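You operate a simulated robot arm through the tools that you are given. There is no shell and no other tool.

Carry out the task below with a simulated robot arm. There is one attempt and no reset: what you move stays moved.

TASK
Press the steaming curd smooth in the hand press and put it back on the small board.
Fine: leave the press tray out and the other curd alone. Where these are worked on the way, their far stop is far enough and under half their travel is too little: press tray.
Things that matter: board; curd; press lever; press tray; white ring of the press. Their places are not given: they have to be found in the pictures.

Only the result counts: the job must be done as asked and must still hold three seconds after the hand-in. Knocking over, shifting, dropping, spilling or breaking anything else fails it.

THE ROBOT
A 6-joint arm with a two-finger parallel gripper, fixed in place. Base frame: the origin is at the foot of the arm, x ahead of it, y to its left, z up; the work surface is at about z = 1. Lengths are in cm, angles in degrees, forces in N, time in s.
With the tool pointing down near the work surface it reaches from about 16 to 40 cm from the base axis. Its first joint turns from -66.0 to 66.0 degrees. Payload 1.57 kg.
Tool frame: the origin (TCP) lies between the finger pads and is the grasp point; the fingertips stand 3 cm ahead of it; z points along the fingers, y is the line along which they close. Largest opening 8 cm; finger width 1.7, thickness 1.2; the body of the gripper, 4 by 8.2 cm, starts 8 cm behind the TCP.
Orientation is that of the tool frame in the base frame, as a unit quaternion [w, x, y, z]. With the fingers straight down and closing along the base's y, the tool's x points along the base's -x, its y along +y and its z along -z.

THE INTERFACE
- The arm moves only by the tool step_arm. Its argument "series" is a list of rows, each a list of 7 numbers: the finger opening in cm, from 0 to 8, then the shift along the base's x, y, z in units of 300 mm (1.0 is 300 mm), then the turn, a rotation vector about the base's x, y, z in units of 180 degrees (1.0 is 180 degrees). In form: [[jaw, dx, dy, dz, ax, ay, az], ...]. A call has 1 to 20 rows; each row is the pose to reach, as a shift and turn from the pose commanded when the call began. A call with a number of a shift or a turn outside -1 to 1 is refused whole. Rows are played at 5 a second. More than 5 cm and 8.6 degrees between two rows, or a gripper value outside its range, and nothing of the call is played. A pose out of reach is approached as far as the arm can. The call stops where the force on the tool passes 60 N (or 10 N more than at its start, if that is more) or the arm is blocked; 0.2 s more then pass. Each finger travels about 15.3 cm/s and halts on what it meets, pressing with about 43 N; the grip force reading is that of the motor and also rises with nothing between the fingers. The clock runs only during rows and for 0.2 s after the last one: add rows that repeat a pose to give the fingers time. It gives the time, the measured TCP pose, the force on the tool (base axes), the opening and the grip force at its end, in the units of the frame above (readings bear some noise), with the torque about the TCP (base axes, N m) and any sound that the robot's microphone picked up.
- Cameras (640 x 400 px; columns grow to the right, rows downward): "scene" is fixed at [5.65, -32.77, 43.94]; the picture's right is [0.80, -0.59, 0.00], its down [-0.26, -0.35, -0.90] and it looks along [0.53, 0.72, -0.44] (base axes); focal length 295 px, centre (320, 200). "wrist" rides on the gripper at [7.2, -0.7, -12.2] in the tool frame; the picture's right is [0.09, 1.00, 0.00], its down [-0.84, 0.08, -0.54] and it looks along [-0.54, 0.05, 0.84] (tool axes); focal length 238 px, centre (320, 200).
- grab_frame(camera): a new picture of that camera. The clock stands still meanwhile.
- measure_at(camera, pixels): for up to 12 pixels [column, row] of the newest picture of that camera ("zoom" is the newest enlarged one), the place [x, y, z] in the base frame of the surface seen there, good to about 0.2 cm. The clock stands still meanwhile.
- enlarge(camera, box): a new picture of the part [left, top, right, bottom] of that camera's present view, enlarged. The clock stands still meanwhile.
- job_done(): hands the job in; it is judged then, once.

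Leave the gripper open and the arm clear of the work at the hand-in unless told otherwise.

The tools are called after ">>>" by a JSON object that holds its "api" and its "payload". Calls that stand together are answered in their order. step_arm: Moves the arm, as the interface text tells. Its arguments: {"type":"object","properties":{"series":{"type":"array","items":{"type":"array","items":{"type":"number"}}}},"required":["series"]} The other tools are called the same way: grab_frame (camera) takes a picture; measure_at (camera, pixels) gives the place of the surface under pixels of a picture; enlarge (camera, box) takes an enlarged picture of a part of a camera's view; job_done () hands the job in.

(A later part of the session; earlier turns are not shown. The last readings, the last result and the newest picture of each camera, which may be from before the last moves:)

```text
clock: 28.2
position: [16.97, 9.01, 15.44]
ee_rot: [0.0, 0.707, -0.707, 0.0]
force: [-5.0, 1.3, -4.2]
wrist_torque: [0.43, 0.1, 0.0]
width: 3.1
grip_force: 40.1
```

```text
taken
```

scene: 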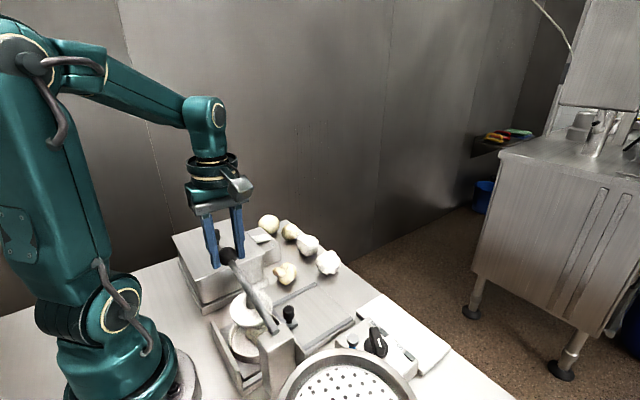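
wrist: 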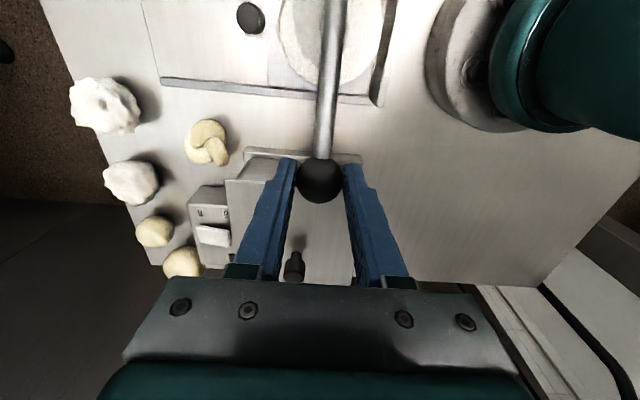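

The knob is gripped at width 3.1. I'll follow the lever's arc about its pivot near (17,−7.2,11.1), first down to level, and read the forces.

>>> {"api": "step_arm", "payload": {"series": [[2, 0, 0.003, -0.02, 0, 0, 0], [2, 0, 0.005, -0.04, 0, 0, 0], [2, 0, 0.006, -0.06, 0, 0, 0], [2, 0, 0.007, -0.08, 0, 0, 0], [2, 0, 0.007, -0.08, 0, 0, 0]]}}

>>> {"api": "enlarge", "payload": {"camera": "scene", "box": [180, 210, 340, 370]}}

```text
clock: 29.4
position: [17.01, 9.17, 13.0]
ee_rot: [-0.001, -0.706, 0.708, 0.001]
force: [-9.0, 2.0, 4.9]
wrist_torque: [-0.59, 0.15, 0.07]
width: 3.06
grip_force: 39.8
```

```text
2.50 times, centred on (260, 290) of scene
```

zoom: 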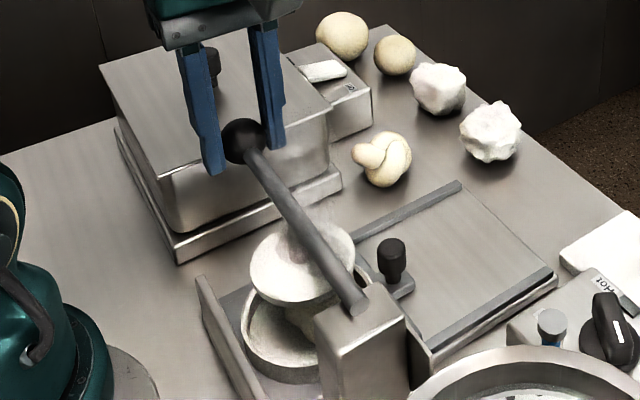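

The lever moves easily and is now near level. I'll continue along the arc.

>>> {"api": "step_arm", "payload": {"series": [[2, 0, 0.0, -0.02, 0, 0, 0], [2, 0, -0.001, -0.04, 0, 0, 0], [2, 0, -0.003, -0.06, 0, 0, 0], [2, 0, -0.005, -0.08, 0, 0, 0], [2, 0, -0.005, -0.08, 0, 0, 0]]}}

>>> {"api": "enlarge", "payload": {"camera": "scene", "box": [180, 210, 340, 370]}}

```text
clock: 30.6
position: [17.03, 8.9, 10.57]
ee_rot: [-0.001, -0.706, 0.708, 0.0]
force: [-19.3, 1.3, 22.7]
wrist_torque: [0.1, -0.04, 0.07]
width: 3.1
grip_force: 39.7
```

```text
2.50 times, centred on (260, 290) of scene
```

zoom: 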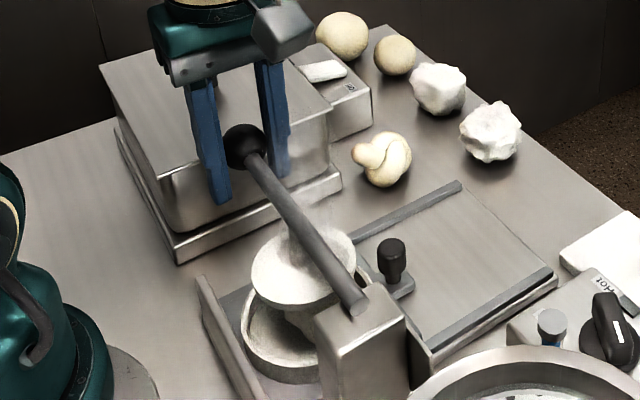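

The fingers slid down over the knob and read 22.7 N upward, so the plate likely met the curd. I'll measure where the knob and plate are now.

>>> {"api": "enlarge", "payload": {"camera": "scene", "box": [220, 280, 320, 360]}}

>>> {"api": "measure_at", "payload": {"camera": "scene", "pixels": [[240, 267], [242, 268], [248, 276], [258, 295], [268, 318], [250, 310], [246, 325], [260, 328]]}}

>>> {"api": "grab_frame", "payload": {"camera": "wrist"}}

```text
5.00 times, centred on (270, 320) of scene
```

zoom: 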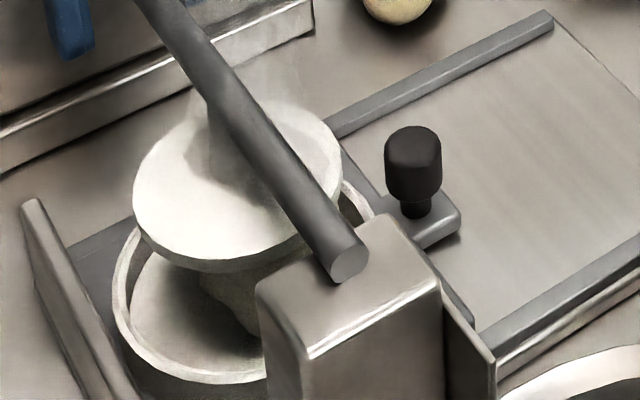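

```text
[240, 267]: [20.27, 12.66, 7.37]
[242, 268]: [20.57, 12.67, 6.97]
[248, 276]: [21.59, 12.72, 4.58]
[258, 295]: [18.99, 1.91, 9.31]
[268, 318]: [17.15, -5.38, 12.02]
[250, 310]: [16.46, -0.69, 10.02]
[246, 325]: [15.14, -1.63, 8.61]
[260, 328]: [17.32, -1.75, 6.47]
```

```text
taken
```

wrist: 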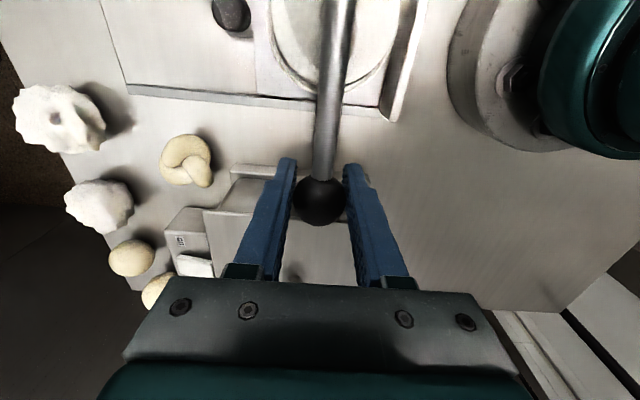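

The scene measurement used the older full picture, so I'll measure on the fresh zoom instead, plus the wrist view.

>>> {"api": "measure_at", "payload": {"camera": "zoom", "pixels": [[150, 200], [180, 225], [230, 265], [300, 150], [330, 165], [260, 140], [320, 225], [230, 300], [235, 290], [200, 360], [130, 290], [415, 150]]}}

>>> {"api": "measure_at", "payload": {"camera": "wrist", "pixels": [[320, 195], [320, 205], [335, 200], [305, 200], [325, 140], [330, 80], [335, 20], [300, 30]]}}

```text
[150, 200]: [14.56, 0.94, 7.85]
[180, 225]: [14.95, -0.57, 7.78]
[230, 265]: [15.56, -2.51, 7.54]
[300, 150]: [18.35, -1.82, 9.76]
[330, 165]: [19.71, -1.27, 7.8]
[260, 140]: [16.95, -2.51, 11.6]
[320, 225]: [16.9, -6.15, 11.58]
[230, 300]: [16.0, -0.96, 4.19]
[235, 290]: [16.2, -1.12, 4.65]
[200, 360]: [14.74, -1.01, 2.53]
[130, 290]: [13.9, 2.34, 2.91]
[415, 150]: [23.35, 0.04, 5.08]
```

```text
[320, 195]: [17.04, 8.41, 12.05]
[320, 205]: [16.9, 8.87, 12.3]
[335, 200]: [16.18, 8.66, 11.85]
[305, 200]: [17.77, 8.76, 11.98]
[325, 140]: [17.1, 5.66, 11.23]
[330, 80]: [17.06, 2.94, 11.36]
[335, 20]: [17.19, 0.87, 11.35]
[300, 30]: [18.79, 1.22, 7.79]
```

The lever is level, with the knob centre near (17,9,10.85) and the plate top at 7.8 just touching the curd. Gripping slips at about 23 N, so I'll open, rise, close the fingers, and push on top of the knob instead.

>>> {"api": "step_arm", "payload": {"series": [[4, 0, 0, 0, 0, 0, 0], [5, 0, 0, 0, 0, 0, 0], [5, 0, 0, 0.05, 0, 0, 0], [5, 0, 0.002, 0.12, 0, 0, 0], [5, 0, 0.003, 0.2, 0, 0, 0], [3, 0, 0.003, 0.23, 0, 0, 0], [0.5, 0, 0.003, 0.23, 0, 0, 0], [0, 0, 0.003, 0.23, 0, 0, 0], [0, 0, 0.003, 0.23, 0, 0, 0]]}}

>>> {"api": "grab_frame", "payload": {"camera": "wrist"}}

>>> {"api": "enlarge", "payload": {"camera": "scene", "box": [180, 210, 340, 370]}}

```text
clock: 32.6
position: [16.94, 9.14, 17.58]
ee_rot: [0.0, -0.707, 0.708, 0.001]
force: [-0.6, 0.3, 0.4]
wrist_torque: [0.01, -0.03, -0.03]
width: 0.0
grip_force: 21.4
```

```text
taken
```

wrist: 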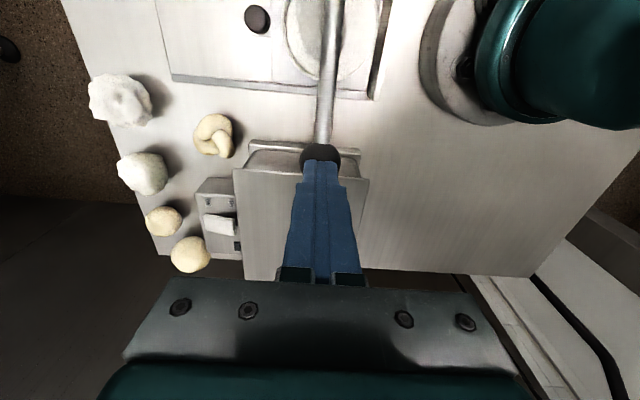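

```text
2.50 times, centred on (260, 290) of scene
```

zoom: 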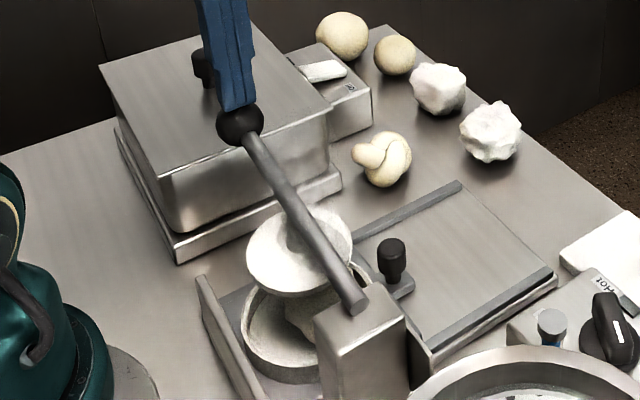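

The lever has come back up partway. The closed fingers are above the knob, so I'll push down along the arc in small steps.

>>> {"api": "step_arm", "payload": {"series": [[0, 0, 0.001, -0.025, 0, 0, 0], [0, 0, 0.001, -0.05, 0, 0, 0], [0, 0, 0.001, -0.07, 0, 0, 0], [0, 0, 0.001, -0.09, 0, 0, 0], [0, 0, 0.0, -0.11, 0, 0, 0], [0, 0, -0.001, -0.13, 0, 0, 0]]}}

>>> {"api": "enlarge", "payload": {"camera": "scene", "box": [180, 210, 340, 370]}}

```text
clock: 33.5
position: [16.93, 9.17, 15.36]
ee_rot: [-0.003, 0.708, -0.707, 0.0]
force: [-8.9, -3.2, 28.8]
wrist_torque: [0.02, 0.3, -0.09]
width: 0.0
grip_force: 21.2
stopped in row 4: the force on the tool passed its limit at 84 N (the readings are from after the stop); the commanded pose is now the measured one
```

```text
2.50 times, centred on (260, 290) of scene
```

zoom: 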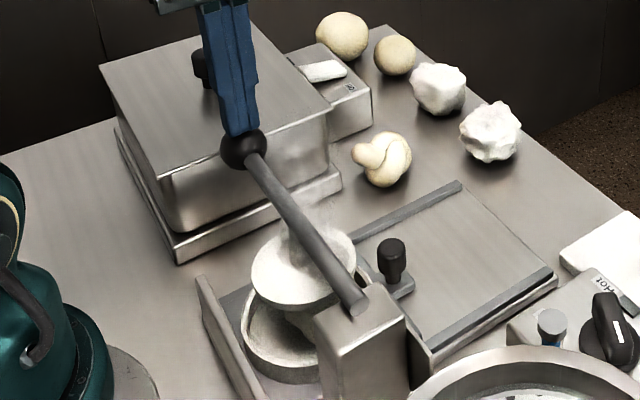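

It stopped at 84 N with the lever level. I'll look closely at the curd under the plate.

>>> {"api": "enlarge", "payload": {"camera": "scene", "box": [220, 285, 300, 345]}}

```text
6.67 times, centred on (260, 315) of scene
```

zoom: 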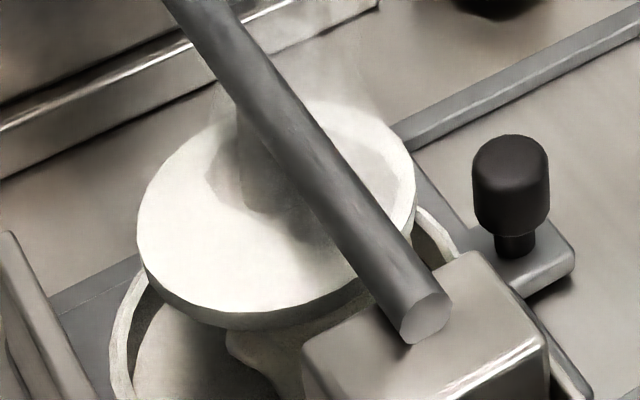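

The plate is on the curd and the curd still looks lumpy. I'll push a bit further very gently and hold the pressure for a couple of seconds, watching force and lever height.

>>> {"api": "step_arm", "payload": {"series": [[0, 0, 0, -0.001, 0, 0, 0], [0, 0, 0, -0.002, 0, 0, 0], [0, 0, 0, -0.002, 0, 0, 0], [0, 0, 0, -0.002, 0, 0, 0], [0, 0, 0, -0.002, 0, 0, 0], [0, 0, 0, -0.002, 0, 0, 0], [0, 0, 0, -0.002, 0, 0, 0], [0, 0, 0, -0.002, 0, 0, 0]]}}

>>> {"api": "enlarge", "payload": {"camera": "scene", "box": [220, 285, 300, 345]}}

```text
clock: 34.4
position: [16.98, 9.18, 15.36]
ee_rot: [-0.002, 0.707, -0.707, 0.0]
force: [-8.7, -3.0, 26.4]
wrist_torque: [0.01, 0.26, -0.14]
width: 0.0
grip_force: 21.1
stopped in row 4: the force on the tool passed its limit at 61 N (the readings are from after the stop); the commanded pose is now the measured one
```

```text
6.67 times, centred on (260, 315) of scene
```

zoom: 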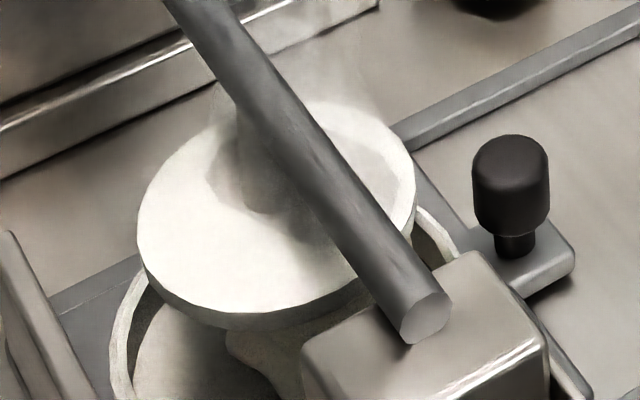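

The force rises to 61 N with no further travel, so the lever is at a firm limit. I'll hold a moderate pressure for about 3 s in case time matters.

>>> {"api": "step_arm", "payload": {"series": [[0, 0, 0, -0.0005, 0, 0, 0], [0, 0, 0, -0.0005, 0, 0, 0], [0, 0, 0, -0.0005, 0, 0, 0], [0, 0, 0, -0.0005, 0, 0, 0], [0, 0, 0, -0.0005, 0, 0, 0], [0, 0, 0, -0.0005, 0, 0, 0], [0, 0, 0, -0.0005, 0, 0, 0], [0, 0, 0, -0.0005, 0, 0, 0], [0, 0, 0, -0.0005, 0, 0, 0], [0, 0, 0, -0.0005, 0, 0, 0], [0, 0, 0, -0.0005, 0, 0, 0], [0, 0, 0, -0.0005, 0, 0, 0], [0, 0, 0, -0.0005, 0, 0, 0], [0, 0, 0, -0.0005, 0, 0, 0], [0, 0, 0, -0.0005, 0, 0, 0]]}}

>>> {"api": "enlarge", "payload": {"camera": "scene", "box": [220, 285, 300, 345]}}

```text
clock: 37.6
position: [16.98, 9.28, 15.17]
ee_rot: [0.002, -0.707, 0.707, 0.001]
force: [-13.8, -0.1, 43.8]
wrist_torque: [0.16, 0.42, 0.15]
width: 0.01
grip_force: 21.1
```

```text
6.67 times, centred on (260, 315) of scene
```

zoom: 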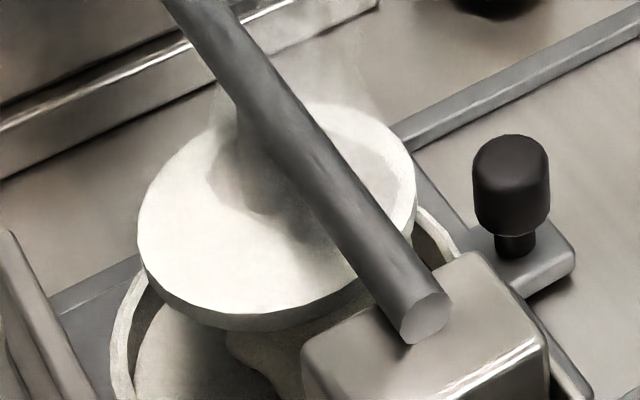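

Pressure held at 43.8 N for 3 s. Now I'll rise off the knob and see what the lever and curd do.

>>> {"api": "step_arm", "payload": {"series": [[0, 0, 0, 0.03, 0, 0, 0], [0, 0, 0, 0.08, 0, 0, 0], [0, 0, 0, 0.15, 0, 0, 0], [0, 0, 0, 0.22, 0, 0, 0], [0, 0, 0, 0.28, 0, 0, 0], [0, 0, 0, 0.28, 0, 0, 0]]}}

>>> {"api": "enlarge", "payload": {"camera": "scene", "box": [200, 235, 340, 355]}}

>>> {"api": "grab_frame", "payload": {"camera": "wrist"}}

```text
clock: 39.0
position: [17.05, 9.12, 23.62]
ee_rot: [-0.003, 0.707, -0.707, 0.0]
force: [0.8, -0.3, -0.3]
wrist_torque: [0.0, 0.02, 0.0]
width: 0.0
grip_force: 20.9
```

```text
3.33 times, centred on (270, 295) of scene
```

zoom: 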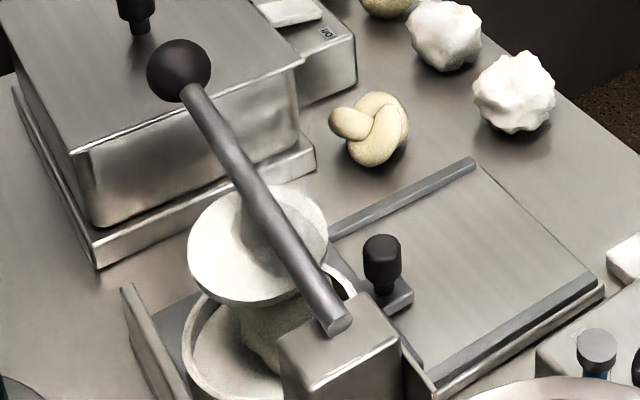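

```text
taken
```

wrist: 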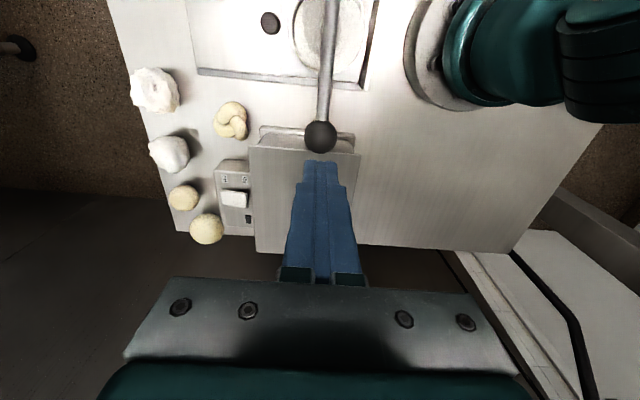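

The lever sprang back up, and the curd under the plate looks different now. I'll zoom in on it.

>>> {"api": "enlarge", "payload": {"camera": "scene", "box": [230, 290, 310, 355]}}

```text
6.15 times, centred on (270, 322) of scene
```

zoom: 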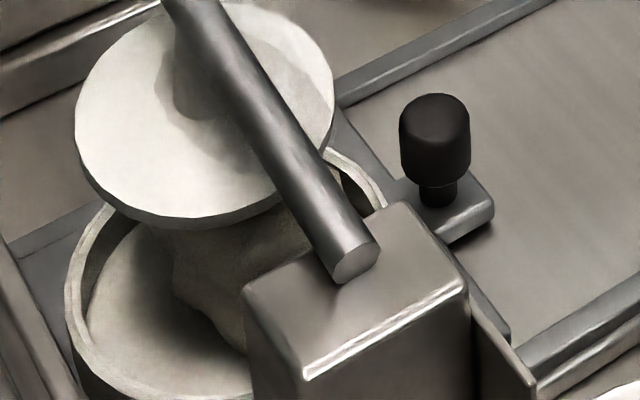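

>>> {"api": "grab_frame", "payload": {"camera": "scene"}}

>>> {"api": "enlarge", "payload": {"camera": "wrist", "box": [240, 0, 400, 100]}}

```text
taken
```

scene: 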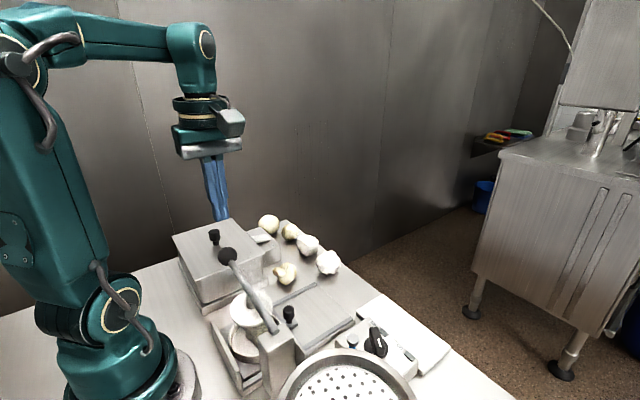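

```text
4.00 times, centred on (320, 50) of wrist
```

zoom: 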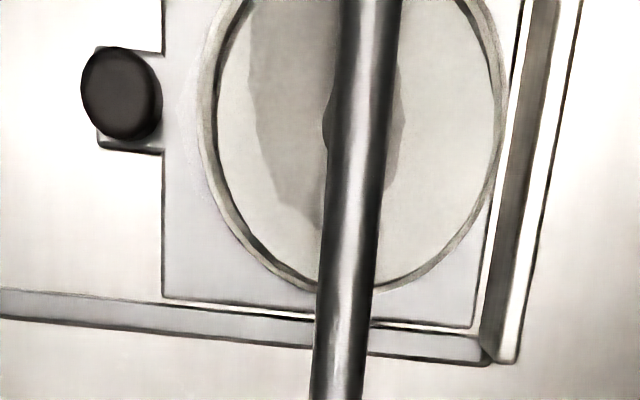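

From here I can't tell whether it has been smoothed. The tray has to come out anyway, so I'll turn the gripper back, go over the tray knob near (22.8,0.4), and pull the tray out.

>>> {"api": "step_arm", "payload": {"series": [[2, 0, 0, 0.02, 0, 0, -0.042], [4, 0.02, -0.02, 0.02, 0, 0, -0.084], [4, 0.04, -0.05, 0.02, 0, 0, -0.126], [4, 0.06, -0.08, 0.02, 0, 0, -0.168], [4, 0.08, -0.11, 0.0, 0, 0, -0.21], [4, 0.1, -0.14, 0, 0, 0, -0.252], [4, 0.12, -0.17, 0, 0, 0, -0.294], [4, 0.14, -0.2, -0.02, 0, 0, -0.336], [4, 0.16, -0.23, -0.04, 0, 0, -0.378], [4, 0.18, -0.26, -0.06, 0, 0, -0.42], [4, 0.19, -0.28, -0.1, 0, 0, -0.462], [4, 0.193, -0.288, -0.15, 0, 0, -0.5], [4, 0.193, -0.288, -0.15, 0, 0, -0.5]]}}

>>> {"api": "grab_frame", "payload": {"camera": "wrist"}}

```text
clock: 41.8
position: [22.83, 0.57, 19.14]
ee_rot: [0.002, 0.001, 1.0, -0.002]
force: [-0.5, -0.7, -0.3]
wrist_torque: [-0.02, -0.03, -0.01]
width: 3.99
grip_force: 0.1
```

```text
taken
```

wrist: 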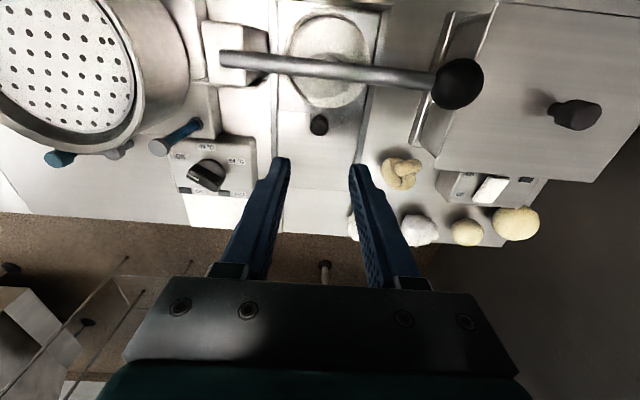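

>>> {"api": "enlarge", "payload": {"camera": "wrist", "box": [260, 0, 400, 150]}}

>>> {"api": "measure_at", "payload": {"camera": "wrist", "pixels": [[319, 125], [319, 118], [319, 132], [312, 125], [326, 125], [330, 40], [320, 100], [350, 95]]}}

```text
2.67 times, centred on (330, 75) of wrist
```

zoom: 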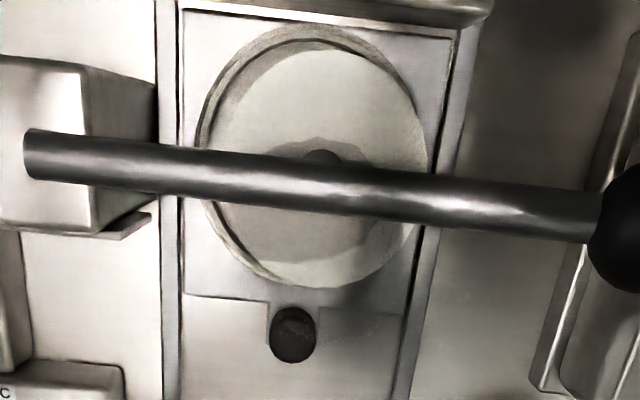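

```text
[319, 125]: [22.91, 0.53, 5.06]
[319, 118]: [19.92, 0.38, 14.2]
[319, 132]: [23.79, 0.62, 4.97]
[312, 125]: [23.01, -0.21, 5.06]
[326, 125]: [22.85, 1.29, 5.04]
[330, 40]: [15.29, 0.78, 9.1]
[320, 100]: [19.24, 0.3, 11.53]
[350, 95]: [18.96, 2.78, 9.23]
```

The steam is still there, and the knob is at about (23.1,0.5). I'll descend and grip it.

>>> {"api": "step_arm", "payload": {"series": [[4, 0.008, 0, -0.1, 0, 0, 0], [4, 0.008, 0, -0.2, 0, 0, 0], [4, 0.008, 0, -0.3, 0, 0, 0], [4, 0.008, 0, -0.38, 0, 0, 0], [4, 0.008, 0, -0.436, 0, 0, 0], [4, 0.008, 0, -0.436, 0, 0, 0], [2, 0.008, 0, -0.436, 0, 0, 0], [1, 0.008, 0, -0.436, 0, 0, 0], [1, 0.008, 0, -0.436, 0, 0, 0]]}}

>>> {"api": "grab_frame", "payload": {"camera": "wrist"}}

```text
clock: 43.8
position: [23.15, 0.43, 6.11]
ee_rot: [0.002, -0.001, 1.0, -0.002]
force: [0.1, 13.1, -5.4]
wrist_torque: [0.3, 0.02, -0.01]
width: 2.14
grip_force: 6.4
```

```text
taken
```

wrist: 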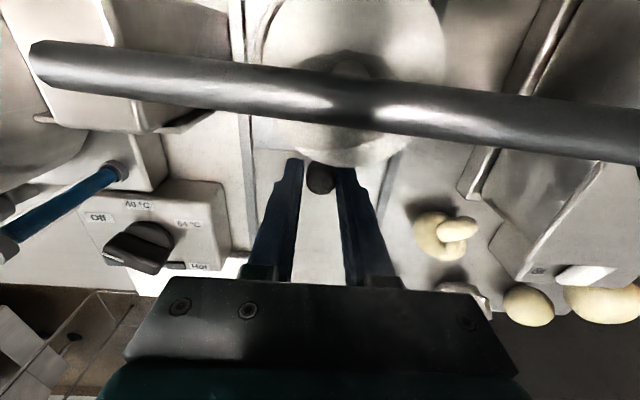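

The +y finger touched first. I'll shift slightly to +y and finish closing.

>>> {"api": "step_arm", "payload": {"series": [[1, 0, 0.003, 0, 0, 0, 0], [0.8, 0, 0.004, 0, 0, 0, 0], [0.8, 0, 0.004, 0, 0, 0, 0]]}}

```text
clock: 44.6
position: [23.16, 0.4, 6.1]
ee_rot: [0.001, 0.0, 1.0, -0.002]
force: [0.9, -9.8, -3.7]
wrist_torque: [-0.27, -0.46, 0.0]
width: 1.88
grip_force: 33.1
```

The knob is gripped at 1.88. I'll pull the tray out along +x in gentle steps.

>>> {"api": "step_arm", "payload": {"series": [[0.8, 0.015, 0, 0, 0, 0, 0], [0.8, 0.035, 0, 0, 0, 0, 0], [0.8, 0.06, 0, 0, 0, 0, 0], [0.8, 0.09, 0, 0, 0, 0, 0], [0.8, 0.12, 0, 0, 0, 0, 0], [0.8, 0.15, 0, 0, 0, 0, 0], [0.8, 0.18, 0, 0, 0, 0, 0], [0.8, 0.21, 0, 0, 0, 0, 0], [0.8, 0.24, 0, 0, 0, 0, 0], [0.8, 0.265, 0, 0, 0, 0, 0], [0.8, 0.265, 0, 0, 0, 0, 0]]}}

>>> {"api": "enlarge", "payload": {"camera": "scene", "box": [220, 230, 360, 350]}}

>>> {"api": "grab_frame", "payload": {"camera": "wrist"}}

```text
clock: 47.0
position: [31.03, 0.53, 6.09]
ee_rot: [0.001, -0.001, 1.0, -0.005]
force: [-0.2, -31.2, -18.3]
wrist_torque: [-0.74, -0.67, -0.01]
width: 1.91
grip_force: 33.2
```

```text
3.33 times, centred on (290, 290) of scene
```

zoom: 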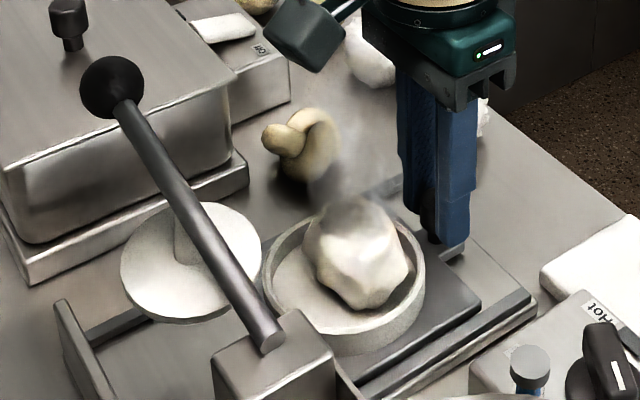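

```text
taken
```

wrist: 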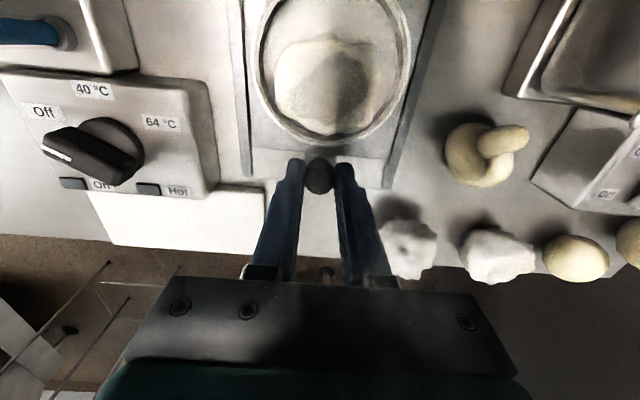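

The tray came out and the curd is still lumpy and steaming, so the press didn't take. I'll release the knob, rise, and measure the curd's height in the ring to understand why.

>>> {"api": "step_arm", "payload": {"series": [[2.5, 0, 0, 0, 0, 0, 0], [4, 0, 0, 0, 0, 0, 0], [4, 0, 0, 0.04, 0, 0, 0], [4, -0.02, 0, 0.12, 0, 0, 0], [4, -0.06, 0, 0.22, 0, 0, 0], [4, -0.1, 0, 0.32, 0, 0, 0], [4, -0.14, 0, 0.38, 0, 0, 0], [4, -0.14, 0, 0.38, 0, 0, 0]]}}

>>> {"api": "enlarge", "payload": {"camera": "wrist", "box": [240, 40, 400, 150]}}

```text
clock: 48.8
position: [26.84, 0.65, 17.46]
ee_rot: [0.002, 0.0, 1.0, -0.001]
force: [-0.3, -0.1, 0.2]
wrist_torque: [-0.02, 0.01, -0.02]
width: 3.99
grip_force: 0.0
```

```text
3.64 times, centred on (320, 95) of wrist
```

zoom: 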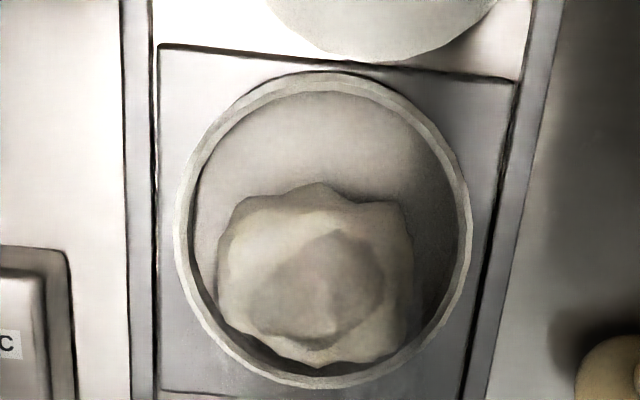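

>>> {"api": "measure_at", "payload": {"camera": "zoom", "pixels": [[330, 225], [280, 230], [240, 270], [380, 230], [400, 280], [320, 350], [270, 330], [360, 340], [300, 290], [340, 270], [320, 195], [320, 240]]}}

>>> {"api": "enlarge", "payload": {"camera": "scene", "box": [260, 270, 350, 340]}}

```text
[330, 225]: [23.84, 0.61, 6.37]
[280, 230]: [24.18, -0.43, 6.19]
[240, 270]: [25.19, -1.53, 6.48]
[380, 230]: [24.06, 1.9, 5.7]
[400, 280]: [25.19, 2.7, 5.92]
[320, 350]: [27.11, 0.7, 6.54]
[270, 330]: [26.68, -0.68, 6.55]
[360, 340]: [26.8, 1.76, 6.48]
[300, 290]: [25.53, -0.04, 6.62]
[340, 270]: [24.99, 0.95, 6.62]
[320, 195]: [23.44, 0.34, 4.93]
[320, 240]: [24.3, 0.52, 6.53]
```

```text
5.71 times, centred on (305, 305) of scene
```

zoom: 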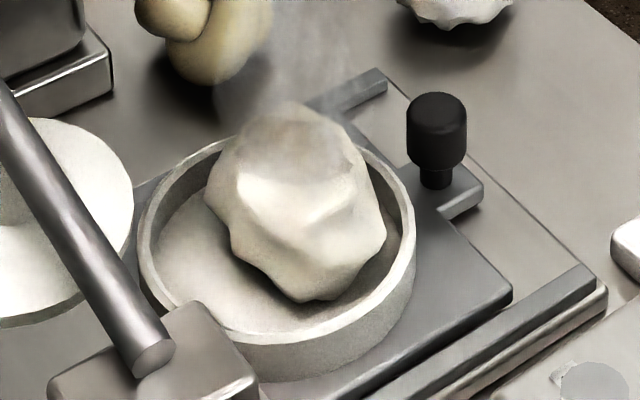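

The curd top is about 6.6, while the plate bottom at lever-level was about 7.2, so the plate may not have reached it. With the tray out, I'll test how far the lever goes with nothing under it. I'm moving above the lever knob again with the fingers closed.

>>> {"api": "step_arm", "payload": {"series": [[2, 0, 0, 0.06, 0, 0, 0.042], [0, -0.02, 0.02, 0.12, 0, 0, 0.084], [0, -0.05, 0.05, 0.16, 0, 0, 0.126], [0, -0.08, 0.08, 0.16, 0, 0, 0.168], [0, -0.11, 0.11, 0.16, 0, 0, 0.21], [0, -0.14, 0.14, 0.16, 0, 0, 0.252], [0, -0.17, 0.17, 0.16, 0, 0, 0.294], [0, -0.2, 0.2, 0.16, 0, 0, 0.336], [0, -0.23, 0.22, 0.16, 0, 0, 0.378], [0, -0.26, 0.24, 0.14, 0, 0, 0.42], [0, -0.29, 0.26, 0.12, 0, 0, 0.462], [0, -0.328, 0.28, 0.1, 0, 0, 0.5], [0, -0.328, 0.282, 0.1, 0, 0, 0.5]]}}

>>> {"api": "grab_frame", "payload": {"camera": "wrist"}}

```text
clock: 51.6
position: [16.97, 9.17, 20.4]
ee_rot: [-0.002, 0.708, -0.706, 0.0]
force: [-0.1, -0.8, 0.8]
wrist_torque: [0.0, -0.01, 0.0]
width: 0.0
grip_force: 21.6
```

```text
taken
```

wrist: 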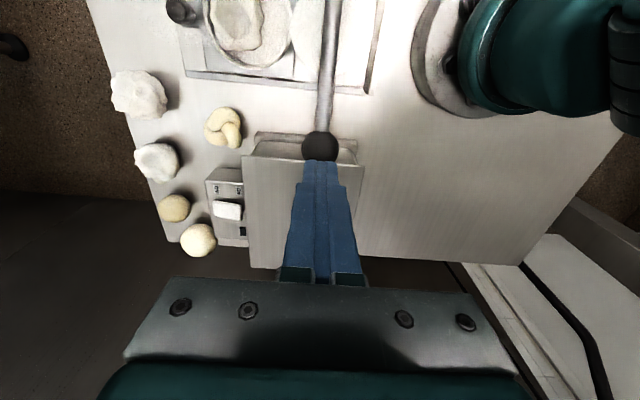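

I'm above the knob. I'll push down slowly with no curd below to find the lever's own range.

>>> {"api": "step_arm", "payload": {"series": [[0, 0, 0, -0.05, 0, 0, 0], [0, 0, 0, -0.08, 0, 0, 0], [0, 0, 0, -0.1, 0, 0, 0], [0, 0, 0, -0.12, 0, 0, 0], [0, 0, 0, -0.14, 0, 0, 0], [0, 0, 0, -0.155, 0, 0, 0], [0, 0, 0, -0.165, 0, 0, 0], [0, 0, 0, -0.175, 0, 0, 0], [0, 0, 0, -0.185, 0, 0, 0], [0, 0, 0, -0.195, 0, 0, 0], [0, 0, 0, -0.205, 0, 0, 0], [0, 0, 0, -0.215, 0, 0, 0]]}}

>>> {"api": "enlarge", "payload": {"camera": "scene", "box": [200, 235, 340, 355]}}

```text
clock: 54.2
position: [16.96, 9.16, 13.98]
ee_rot: [0.003, -0.706, 0.708, -0.001]
force: [-0.1, -0.3, 2.0]
wrist_torque: [-0.05, -0.01, 0.01]
width: 0.01
grip_force: 21.3
```

```text
3.33 times, centred on (270, 295) of scene
```

zoom: 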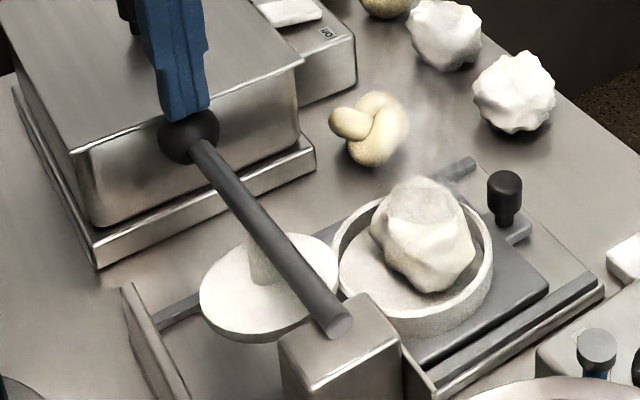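

With no curd, the lever passes below level with only 2 N, so the curd was what blocked it. I'll continue down to find the lever's low stop.

>>> {"api": "step_arm", "payload": {"series": [[0, 0, -0.003, -0.02, 0, 0, 0], [0, 0, -0.006, -0.04, 0, 0, 0], [0, 0, -0.01, -0.06, 0, 0, 0], [0, 0, -0.015, -0.08, 0, 0, 0], [0, 0, -0.02, -0.1, 0, 0, 0], [0, 0, -0.025, -0.12, 0, 0, 0], [0, 0, -0.032, -0.14, 0, 0, 0], [0, 0, -0.04, -0.16, 0, 0, 0]]}}

>>> {"api": "enlarge", "payload": {"camera": "scene", "box": [200, 235, 340, 355]}}

```text
clock: 54.8
position: [16.84, 9.07, 13.34]
ee_rot: [0.005, -0.706, 0.708, 0.001]
force: [-14.1, -4.4, 44.4]
wrist_torque: [0.05, 0.34, -0.1]
width: 0.0
grip_force: 21.4
stopped in row 2: the force on the tool passed its limit at 75 N (the readings are from after the stop); the commanded pose is now the measured one
```

```text
3.33 times, centred on (270, 295) of scene
```

zoom: 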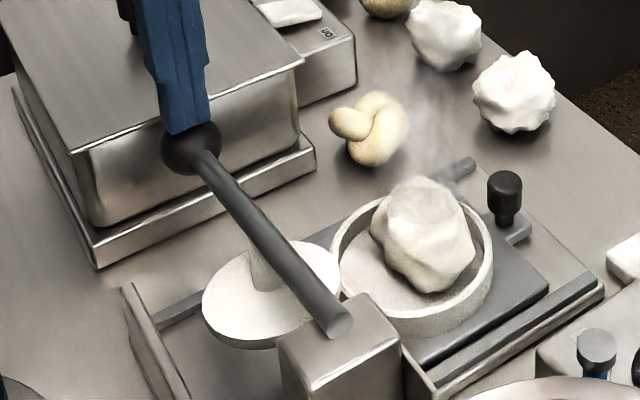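

The lever's own stop is lower, at knob centre about z 8.8. So the curd stopped it halfway. I'll look at the plate closely in this low position.

>>> {"api": "enlarge", "payload": {"camera": "scene", "box": [235, 285, 295, 330]}}

```text
8.89 times, centred on (265, 308) of scene
```

zoom: 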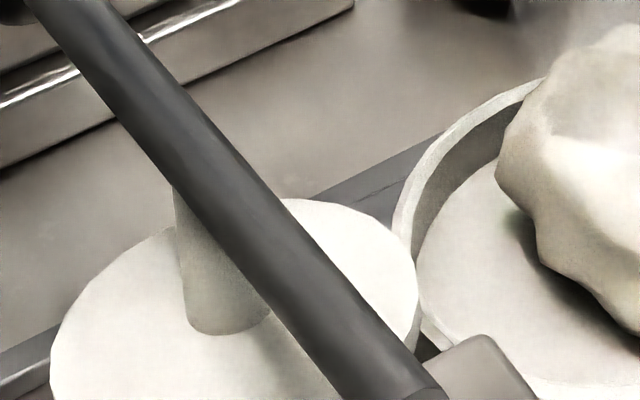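

>>> {"api": "enlarge", "payload": {"camera": "scene", "box": [235, 305, 295, 350]}}

>>> {"api": "measure_at", "payload": {"camera": "zoom", "pixels": [[100, 150], [60, 180], [150, 200], [300, 100], [380, 110], [250, 140]]}}

```text
8.89 times, centred on (265, 328) of scene
```

zoom: 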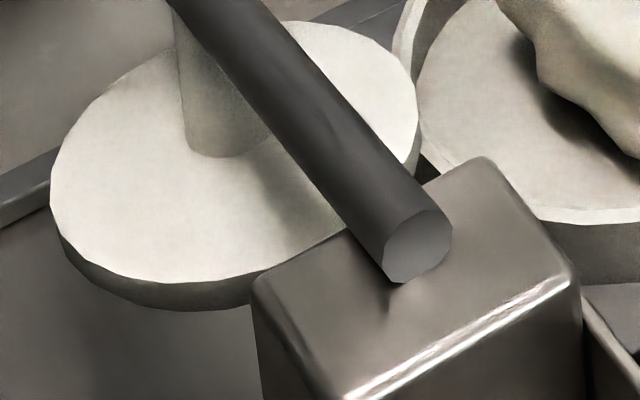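

```text
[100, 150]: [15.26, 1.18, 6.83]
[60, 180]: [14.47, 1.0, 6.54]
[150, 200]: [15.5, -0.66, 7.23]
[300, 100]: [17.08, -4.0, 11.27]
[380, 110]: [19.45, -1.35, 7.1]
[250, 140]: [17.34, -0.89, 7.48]
```

The plate is only about 0.5 cm thick, so it stopped about 0.6 cm above the curd's visible top, and the curd sits about 0.6 cm off the ring's centre in +x. I'll re-seat the curd in the middle of the ring and press again. First I rise from the lever and turn back over the ring.

>>> {"api": "step_arm", "payload": {"series": [[0, 0, 0, 0.06, 0, 0, 0], [0, 0, 0, 0.16, 0, 0, 0], [0, 0, 0, 0.26, 0, 0, -0.042], [2, 0.02, -0.02, 0.32, 0, 0, -0.084], [4, 0.04, -0.05, 0.34, 0, 0, -0.126], [6, 0.07, -0.08, 0.34, 0, 0, -0.168], [7, 0.1, -0.11, 0.34, 0, 0, -0.21], [7, 0.13, -0.14, 0.34, 0, 0, -0.252], [7, 0.16, -0.17, 0.34, 0, 0, -0.294], [7, 0.19, -0.2, 0.34, 0, 0, -0.336], [7, 0.22, -0.23, 0.32, 0, 0, -0.378], [7, 0.25, -0.26, 0.28, 0, 0, -0.42], [7, 0.28, -0.28, 0.22, 0, 0, -0.462], [7, 0.288, -0.286, 0.16, 0, 0, -0.5], [7, 0.288, -0.286, 0.16, 0, 0, -0.5]]}}

>>> {"api": "grab_frame", "payload": {"camera": "wrist"}}

>>> {"api": "grab_frame", "payload": {"camera": "scene"}}

```text
clock: 58.0
position: [25.49, 0.52, 17.87]
ee_rot: [0.003, 0.001, 1.0, -0.003]
force: [-0.4, 0.1, -0.2]
wrist_torque: [-0.01, 0.0, 0.0]
width: 6.99
grip_force: 0.1
```

```text
taken
```

wrist: 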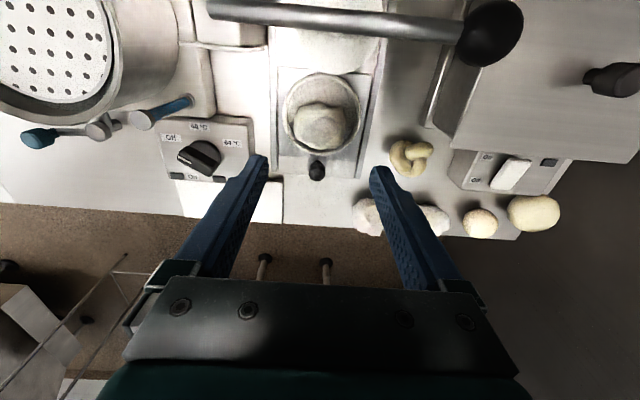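

```text
taken
```

scene: 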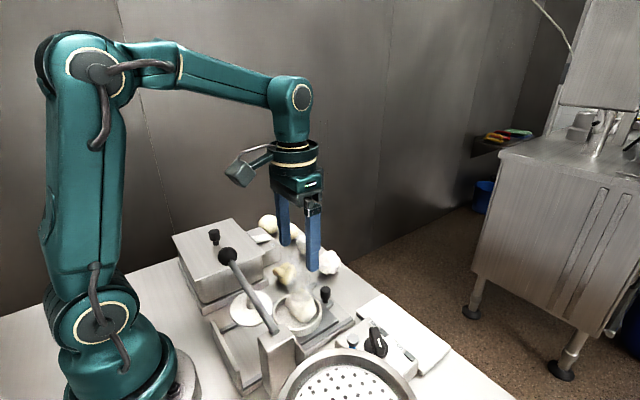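

I'll measure the ring rim and curd extents precisely from here.

>>> {"api": "enlarge", "payload": {"camera": "wrist", "box": [272, 60, 372, 190]}}

```text
3.08 times, centred on (322, 125) of wrist
```

zoom: 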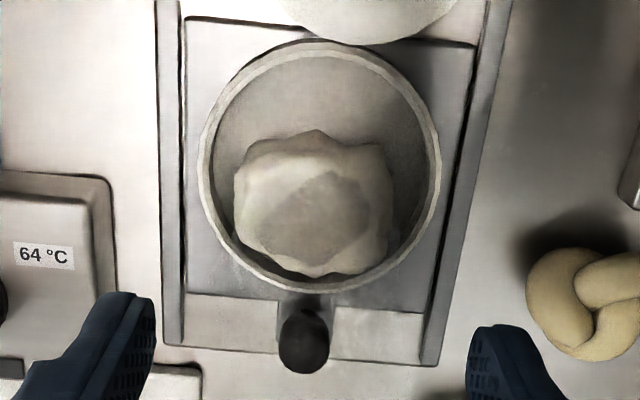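

>>> {"api": "measure_at", "payload": {"camera": "zoom", "pixels": [[203, 165], [437, 165], [320, 46], [320, 288], [245, 265], [400, 258], [237, 200], [390, 185], [315, 135], [320, 268], [305, 330], [300, 210]]}}

```text
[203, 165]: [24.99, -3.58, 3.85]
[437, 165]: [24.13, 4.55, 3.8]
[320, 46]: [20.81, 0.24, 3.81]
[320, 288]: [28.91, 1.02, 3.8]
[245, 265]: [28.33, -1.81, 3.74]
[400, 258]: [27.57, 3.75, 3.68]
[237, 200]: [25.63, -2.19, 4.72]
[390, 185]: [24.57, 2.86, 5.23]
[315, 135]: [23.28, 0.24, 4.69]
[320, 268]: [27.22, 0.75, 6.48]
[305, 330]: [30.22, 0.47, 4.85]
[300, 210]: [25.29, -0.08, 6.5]
```

The ring centre is (24.86,0.5) and the curd centre is about (25.45,0.4). I'll descend with the tips just above the rim, at TCP z≈6.95.

>>> {"api": "step_arm", "payload": {"series": [[7.2, 0, -0.003, -0.08, 0, 0, 0], [7.2, 0, -0.003, -0.17, 0, 0, 0], [7.2, 0, -0.003, -0.26, 0, 0, 0], [7.2, 0, -0.003, -0.33, 0, 0, 0], [7.2, 0, -0.003, -0.362, 0, 0, 0], [7.2, 0, -0.003, -0.362, 0, 0, 0]]}}

>>> {"api": "enlarge", "payload": {"camera": "scene", "box": [240, 240, 360, 350]}}

>>> {"api": "grab_frame", "payload": {"camera": "wrist"}}

```text
clock: 59.4
position: [25.57, 0.37, 7.1]
ee_rot: [0.003, 0.001, 1.0, -0.002]
force: [-0.5, 0.4, 0.8]
wrist_torque: [-0.01, 0.04, -0.02]
width: 7.2
grip_force: 0.1
```

```text
3.64 times, centred on (300, 295) of scene
```

zoom: 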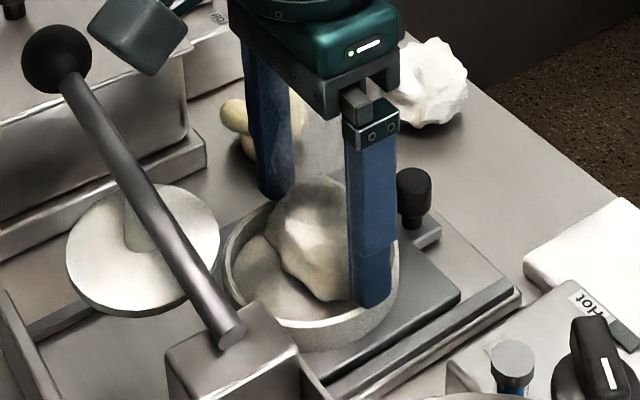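

```text
taken
```

wrist: 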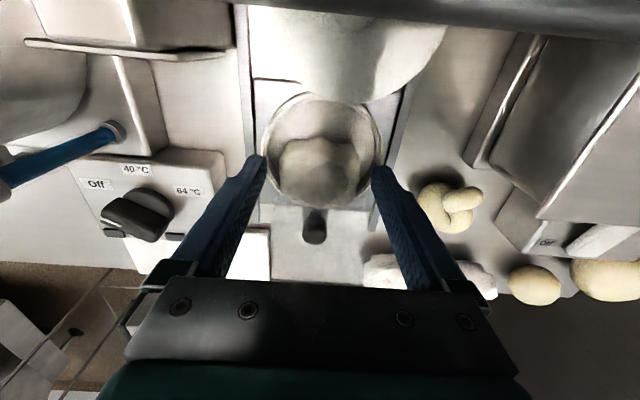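

The fingers straddle the curd above the rim. I'll close.

>>> {"api": "step_arm", "payload": {"series": [[7.0, 0, 0, -0.004, 0, 0, 0], [5.8, 0, 0, -0.004, 0, 0, 0], [5.0, 0, 0, -0.004, 0, 0, 0], [5.0, 0, 0, -0.004, 0, 0, 0]]}}

>>> {"api": "enlarge", "payload": {"camera": "scene", "box": [250, 270, 340, 350]}}

```text
clock: 60.4
position: [25.61, 0.34, 7.08]
ee_rot: [0.004, 0.0, 1.0, -0.003]
force: [-0.6, 0.2, 0.7]
wrist_torque: [0.02, -0.02, 0.0]
width: 5.64
grip_force: 42.7
```

```text
5.00 times, centred on (295, 310) of scene
```

zoom: 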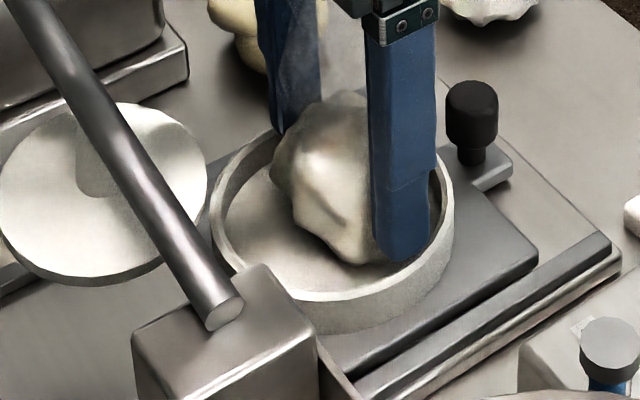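

>>> {"api": "grab_frame", "payload": {"camera": "wrist"}}

```text
taken
```

wrist: 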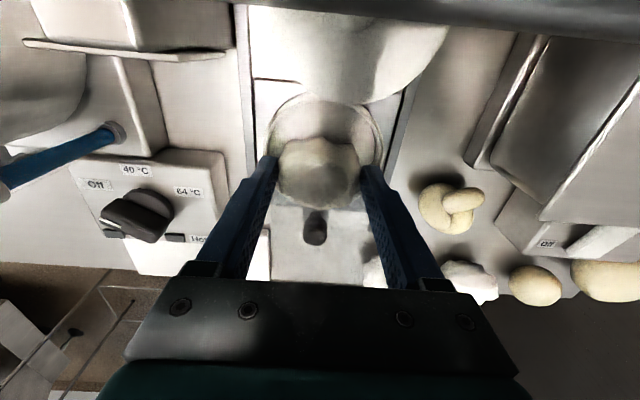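

The curd is gripped with no vertical load. I'll lift it slightly, shift −0.6 cm in x and +0.1 in y to the ring's centre, lower it and release.

>>> {"api": "step_arm", "payload": {"series": [[5.0, 0, 0, 0.015, 0, 0, 0], [5.0, 0, 0, 0.02, 0, 0, 0], [5.0, -0.01, 0.002, 0.02, 0, 0, 0], [5.0, -0.02, 0.004, 0.02, 0, 0, 0], [5.0, -0.02, 0.004, 0.02, 0, 0, 0], [5.0, -0.02, 0.004, 0.01, 0, 0, 0], [5.0, -0.02, 0.004, 0.0, 0, 0, 0], [5.0, -0.02, 0.004, 0.0, 0, 0, 0]]}}

>>> {"api": "grab_frame", "payload": {"camera": "wrist"}}

>>> {"api": "enlarge", "payload": {"camera": "scene", "box": [250, 270, 340, 350]}}

```text
clock: 62.2
position: [25.03, 0.44, 7.04]
ee_rot: [0.003, 0.0, 1.0, -0.003]
force: [0.0, 0.8, -0.2]
wrist_torque: [-0.02, 0.05, 0.0]
width: 5.62
grip_force: 42.9
```

```text
taken
```

wrist: 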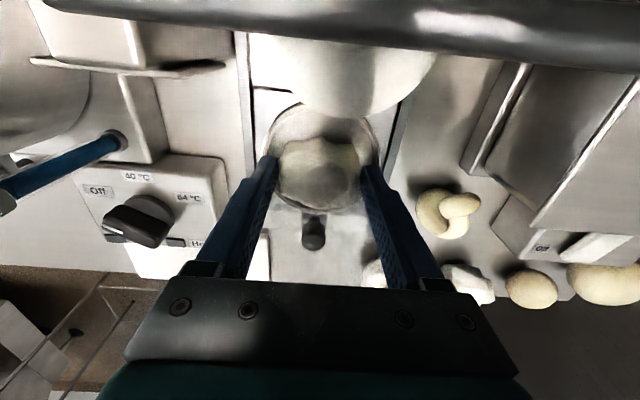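

```text
5.00 times, centred on (295, 310) of scene
```

zoom: 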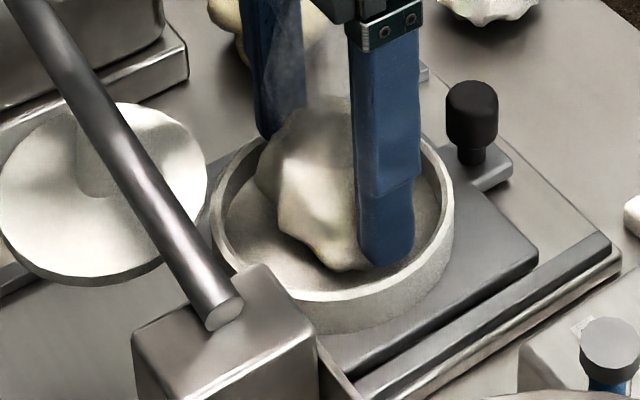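

The curd is now centred in the ring. I'll release and rise.

>>> {"api": "step_arm", "payload": {"series": [[6.0, 0, 0, 0.0, 0, 0, 0], [7.0, 0, 0, 0.0, 0, 0, 0], [7.2, 0, 0, 0.0, 0, 0, 0], [7.2, 0, 0, 0.04, 0, 0, 0], [7.2, 0, 0, 0.12, 0, 0, 0], [7.2, 0, 0, 0.22, 0, 0, 0], [6, 0.05, 0, 0.3, 0, 0, 0], [4, 0.1, 0, 0.3, 0, 0, 0], [4, 0.1, 0, 0.3, 0, 0, 0]]}}

>>> {"api": "enlarge", "payload": {"camera": "wrist", "box": [250, 40, 390, 150]}}

```text
clock: 64.2
position: [27.9, 0.45, 15.92]
ee_rot: [0.004, 0.0, 1.0, -0.002]
force: [0.8, 0.3, 0.3]
wrist_torque: [0.01, -0.02, 0.01]
width: 4.02
grip_force: 0.1
```

```text
3.64 times, centred on (320, 95) of wrist
```

zoom: 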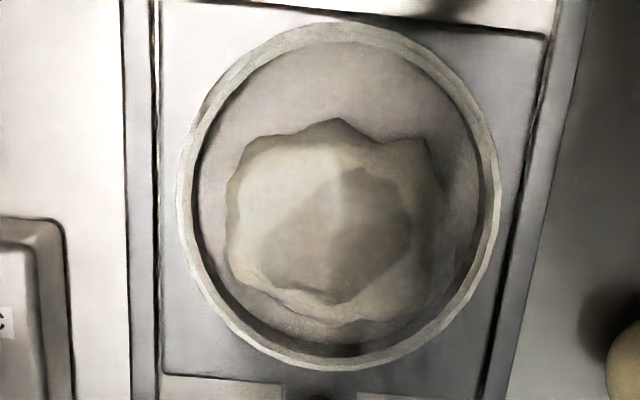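

The curd is centred. Next I'll find the tray knob again to push it in.

>>> {"api": "grab_frame", "payload": {"camera": "wrist"}}

```text
taken
```

wrist: 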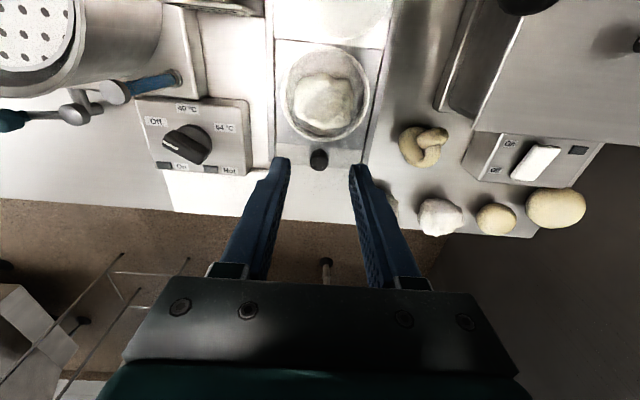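

>>> {"api": "measure_at", "payload": {"camera": "wrist", "pixels": [[319, 160], [319, 153], [319, 167], [312, 160], [326, 160], [325, 105], [325, 90], [310, 100], [340, 105], [325, 125]]}}

```text
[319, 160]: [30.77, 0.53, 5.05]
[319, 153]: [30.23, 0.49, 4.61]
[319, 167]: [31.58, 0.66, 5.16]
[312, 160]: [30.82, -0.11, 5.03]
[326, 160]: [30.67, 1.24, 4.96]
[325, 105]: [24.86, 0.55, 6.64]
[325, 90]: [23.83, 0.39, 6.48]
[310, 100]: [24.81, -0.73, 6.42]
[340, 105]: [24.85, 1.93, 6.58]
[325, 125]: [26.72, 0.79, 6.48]
```

The knob centre is about (30.95,0.56). I'll move above it, go down and grip.

>>> {"api": "step_arm", "payload": {"series": [[4, 0.05, 0.002, -0.02, 0, 0, 0], [4, 0.102, 0.004, -0.08, 0, 0, 0], [4, 0.102, 0.004, -0.16, 0, 0, 0], [4, 0.102, 0.004, -0.25, 0, 0, 0], [4, 0.102, 0.004, -0.328, 0, 0, 0], [4, 0.102, 0.004, -0.328, 0, 0, 0], [2, 0.102, 0.004, -0.328, 0, 0, 0], [1, 0.102, 0.004, -0.328, 0, 0, 0], [1, 0.102, 0.004, -0.328, 0, 0, 0]]}}

```text
clock: 66.2
position: [30.95, 0.46, 5.99]
ee_rot: [0.003, 0.0, 1.0, -0.003]
force: [0.3, 0.3, -8.0]
wrist_torque: [0.02, -0.43, 0.0]
width: 1.92
grip_force: 33.4
```

The knob is gripped. I'll slide the tray in.

>>> {"api": "step_arm", "payload": {"series": [[1, -0.02, 0, 0, 0, 0, 0], [1, -0.045, 0, 0, 0, 0, 0], [1, -0.075, 0, 0, 0, 0, 0], [1, -0.105, 0, 0, 0, 0, 0], [1, -0.135, 0, 0, 0, 0, 0], [1, -0.165, 0, 0, 0, 0, 0], [1, -0.195, 0, 0, 0, 0, 0], [1, -0.22, 0, 0, 0, 0, 0], [1, -0.245, 0, 0, 0, 0, 0], [1, -0.26, 0, 0, 0, 0, 0], [1, -0.27, 0, 0, 0, 0, 0], [1, -0.275, 0, 0, 0, 0, 0], [1, -0.28, 0, 0, 0, 0, 0]]}}

>>> {"api": "enlarge", "payload": {"camera": "scene", "box": [200, 240, 340, 360]}}

```text
clock: 69.0
position: [22.82, 0.49, 6.18]
ee_rot: [0.007, -0.003, 1.0, -0.005]
force: [21.0, -36.2, -15.6]
wrist_torque: [-0.94, -0.66, 0.02]
width: 1.94
grip_force: 33.3
```

```text
3.33 times, centred on (270, 300) of scene
```

zoom: 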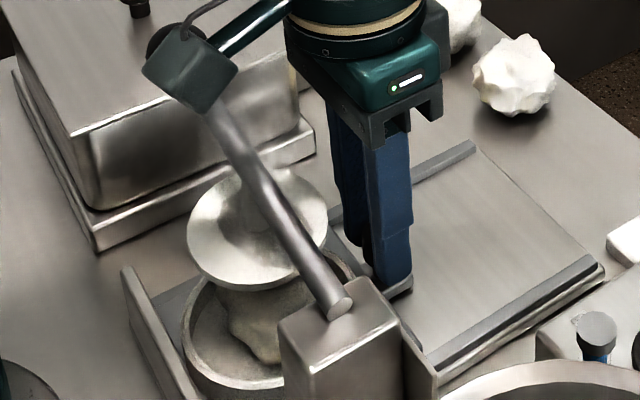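

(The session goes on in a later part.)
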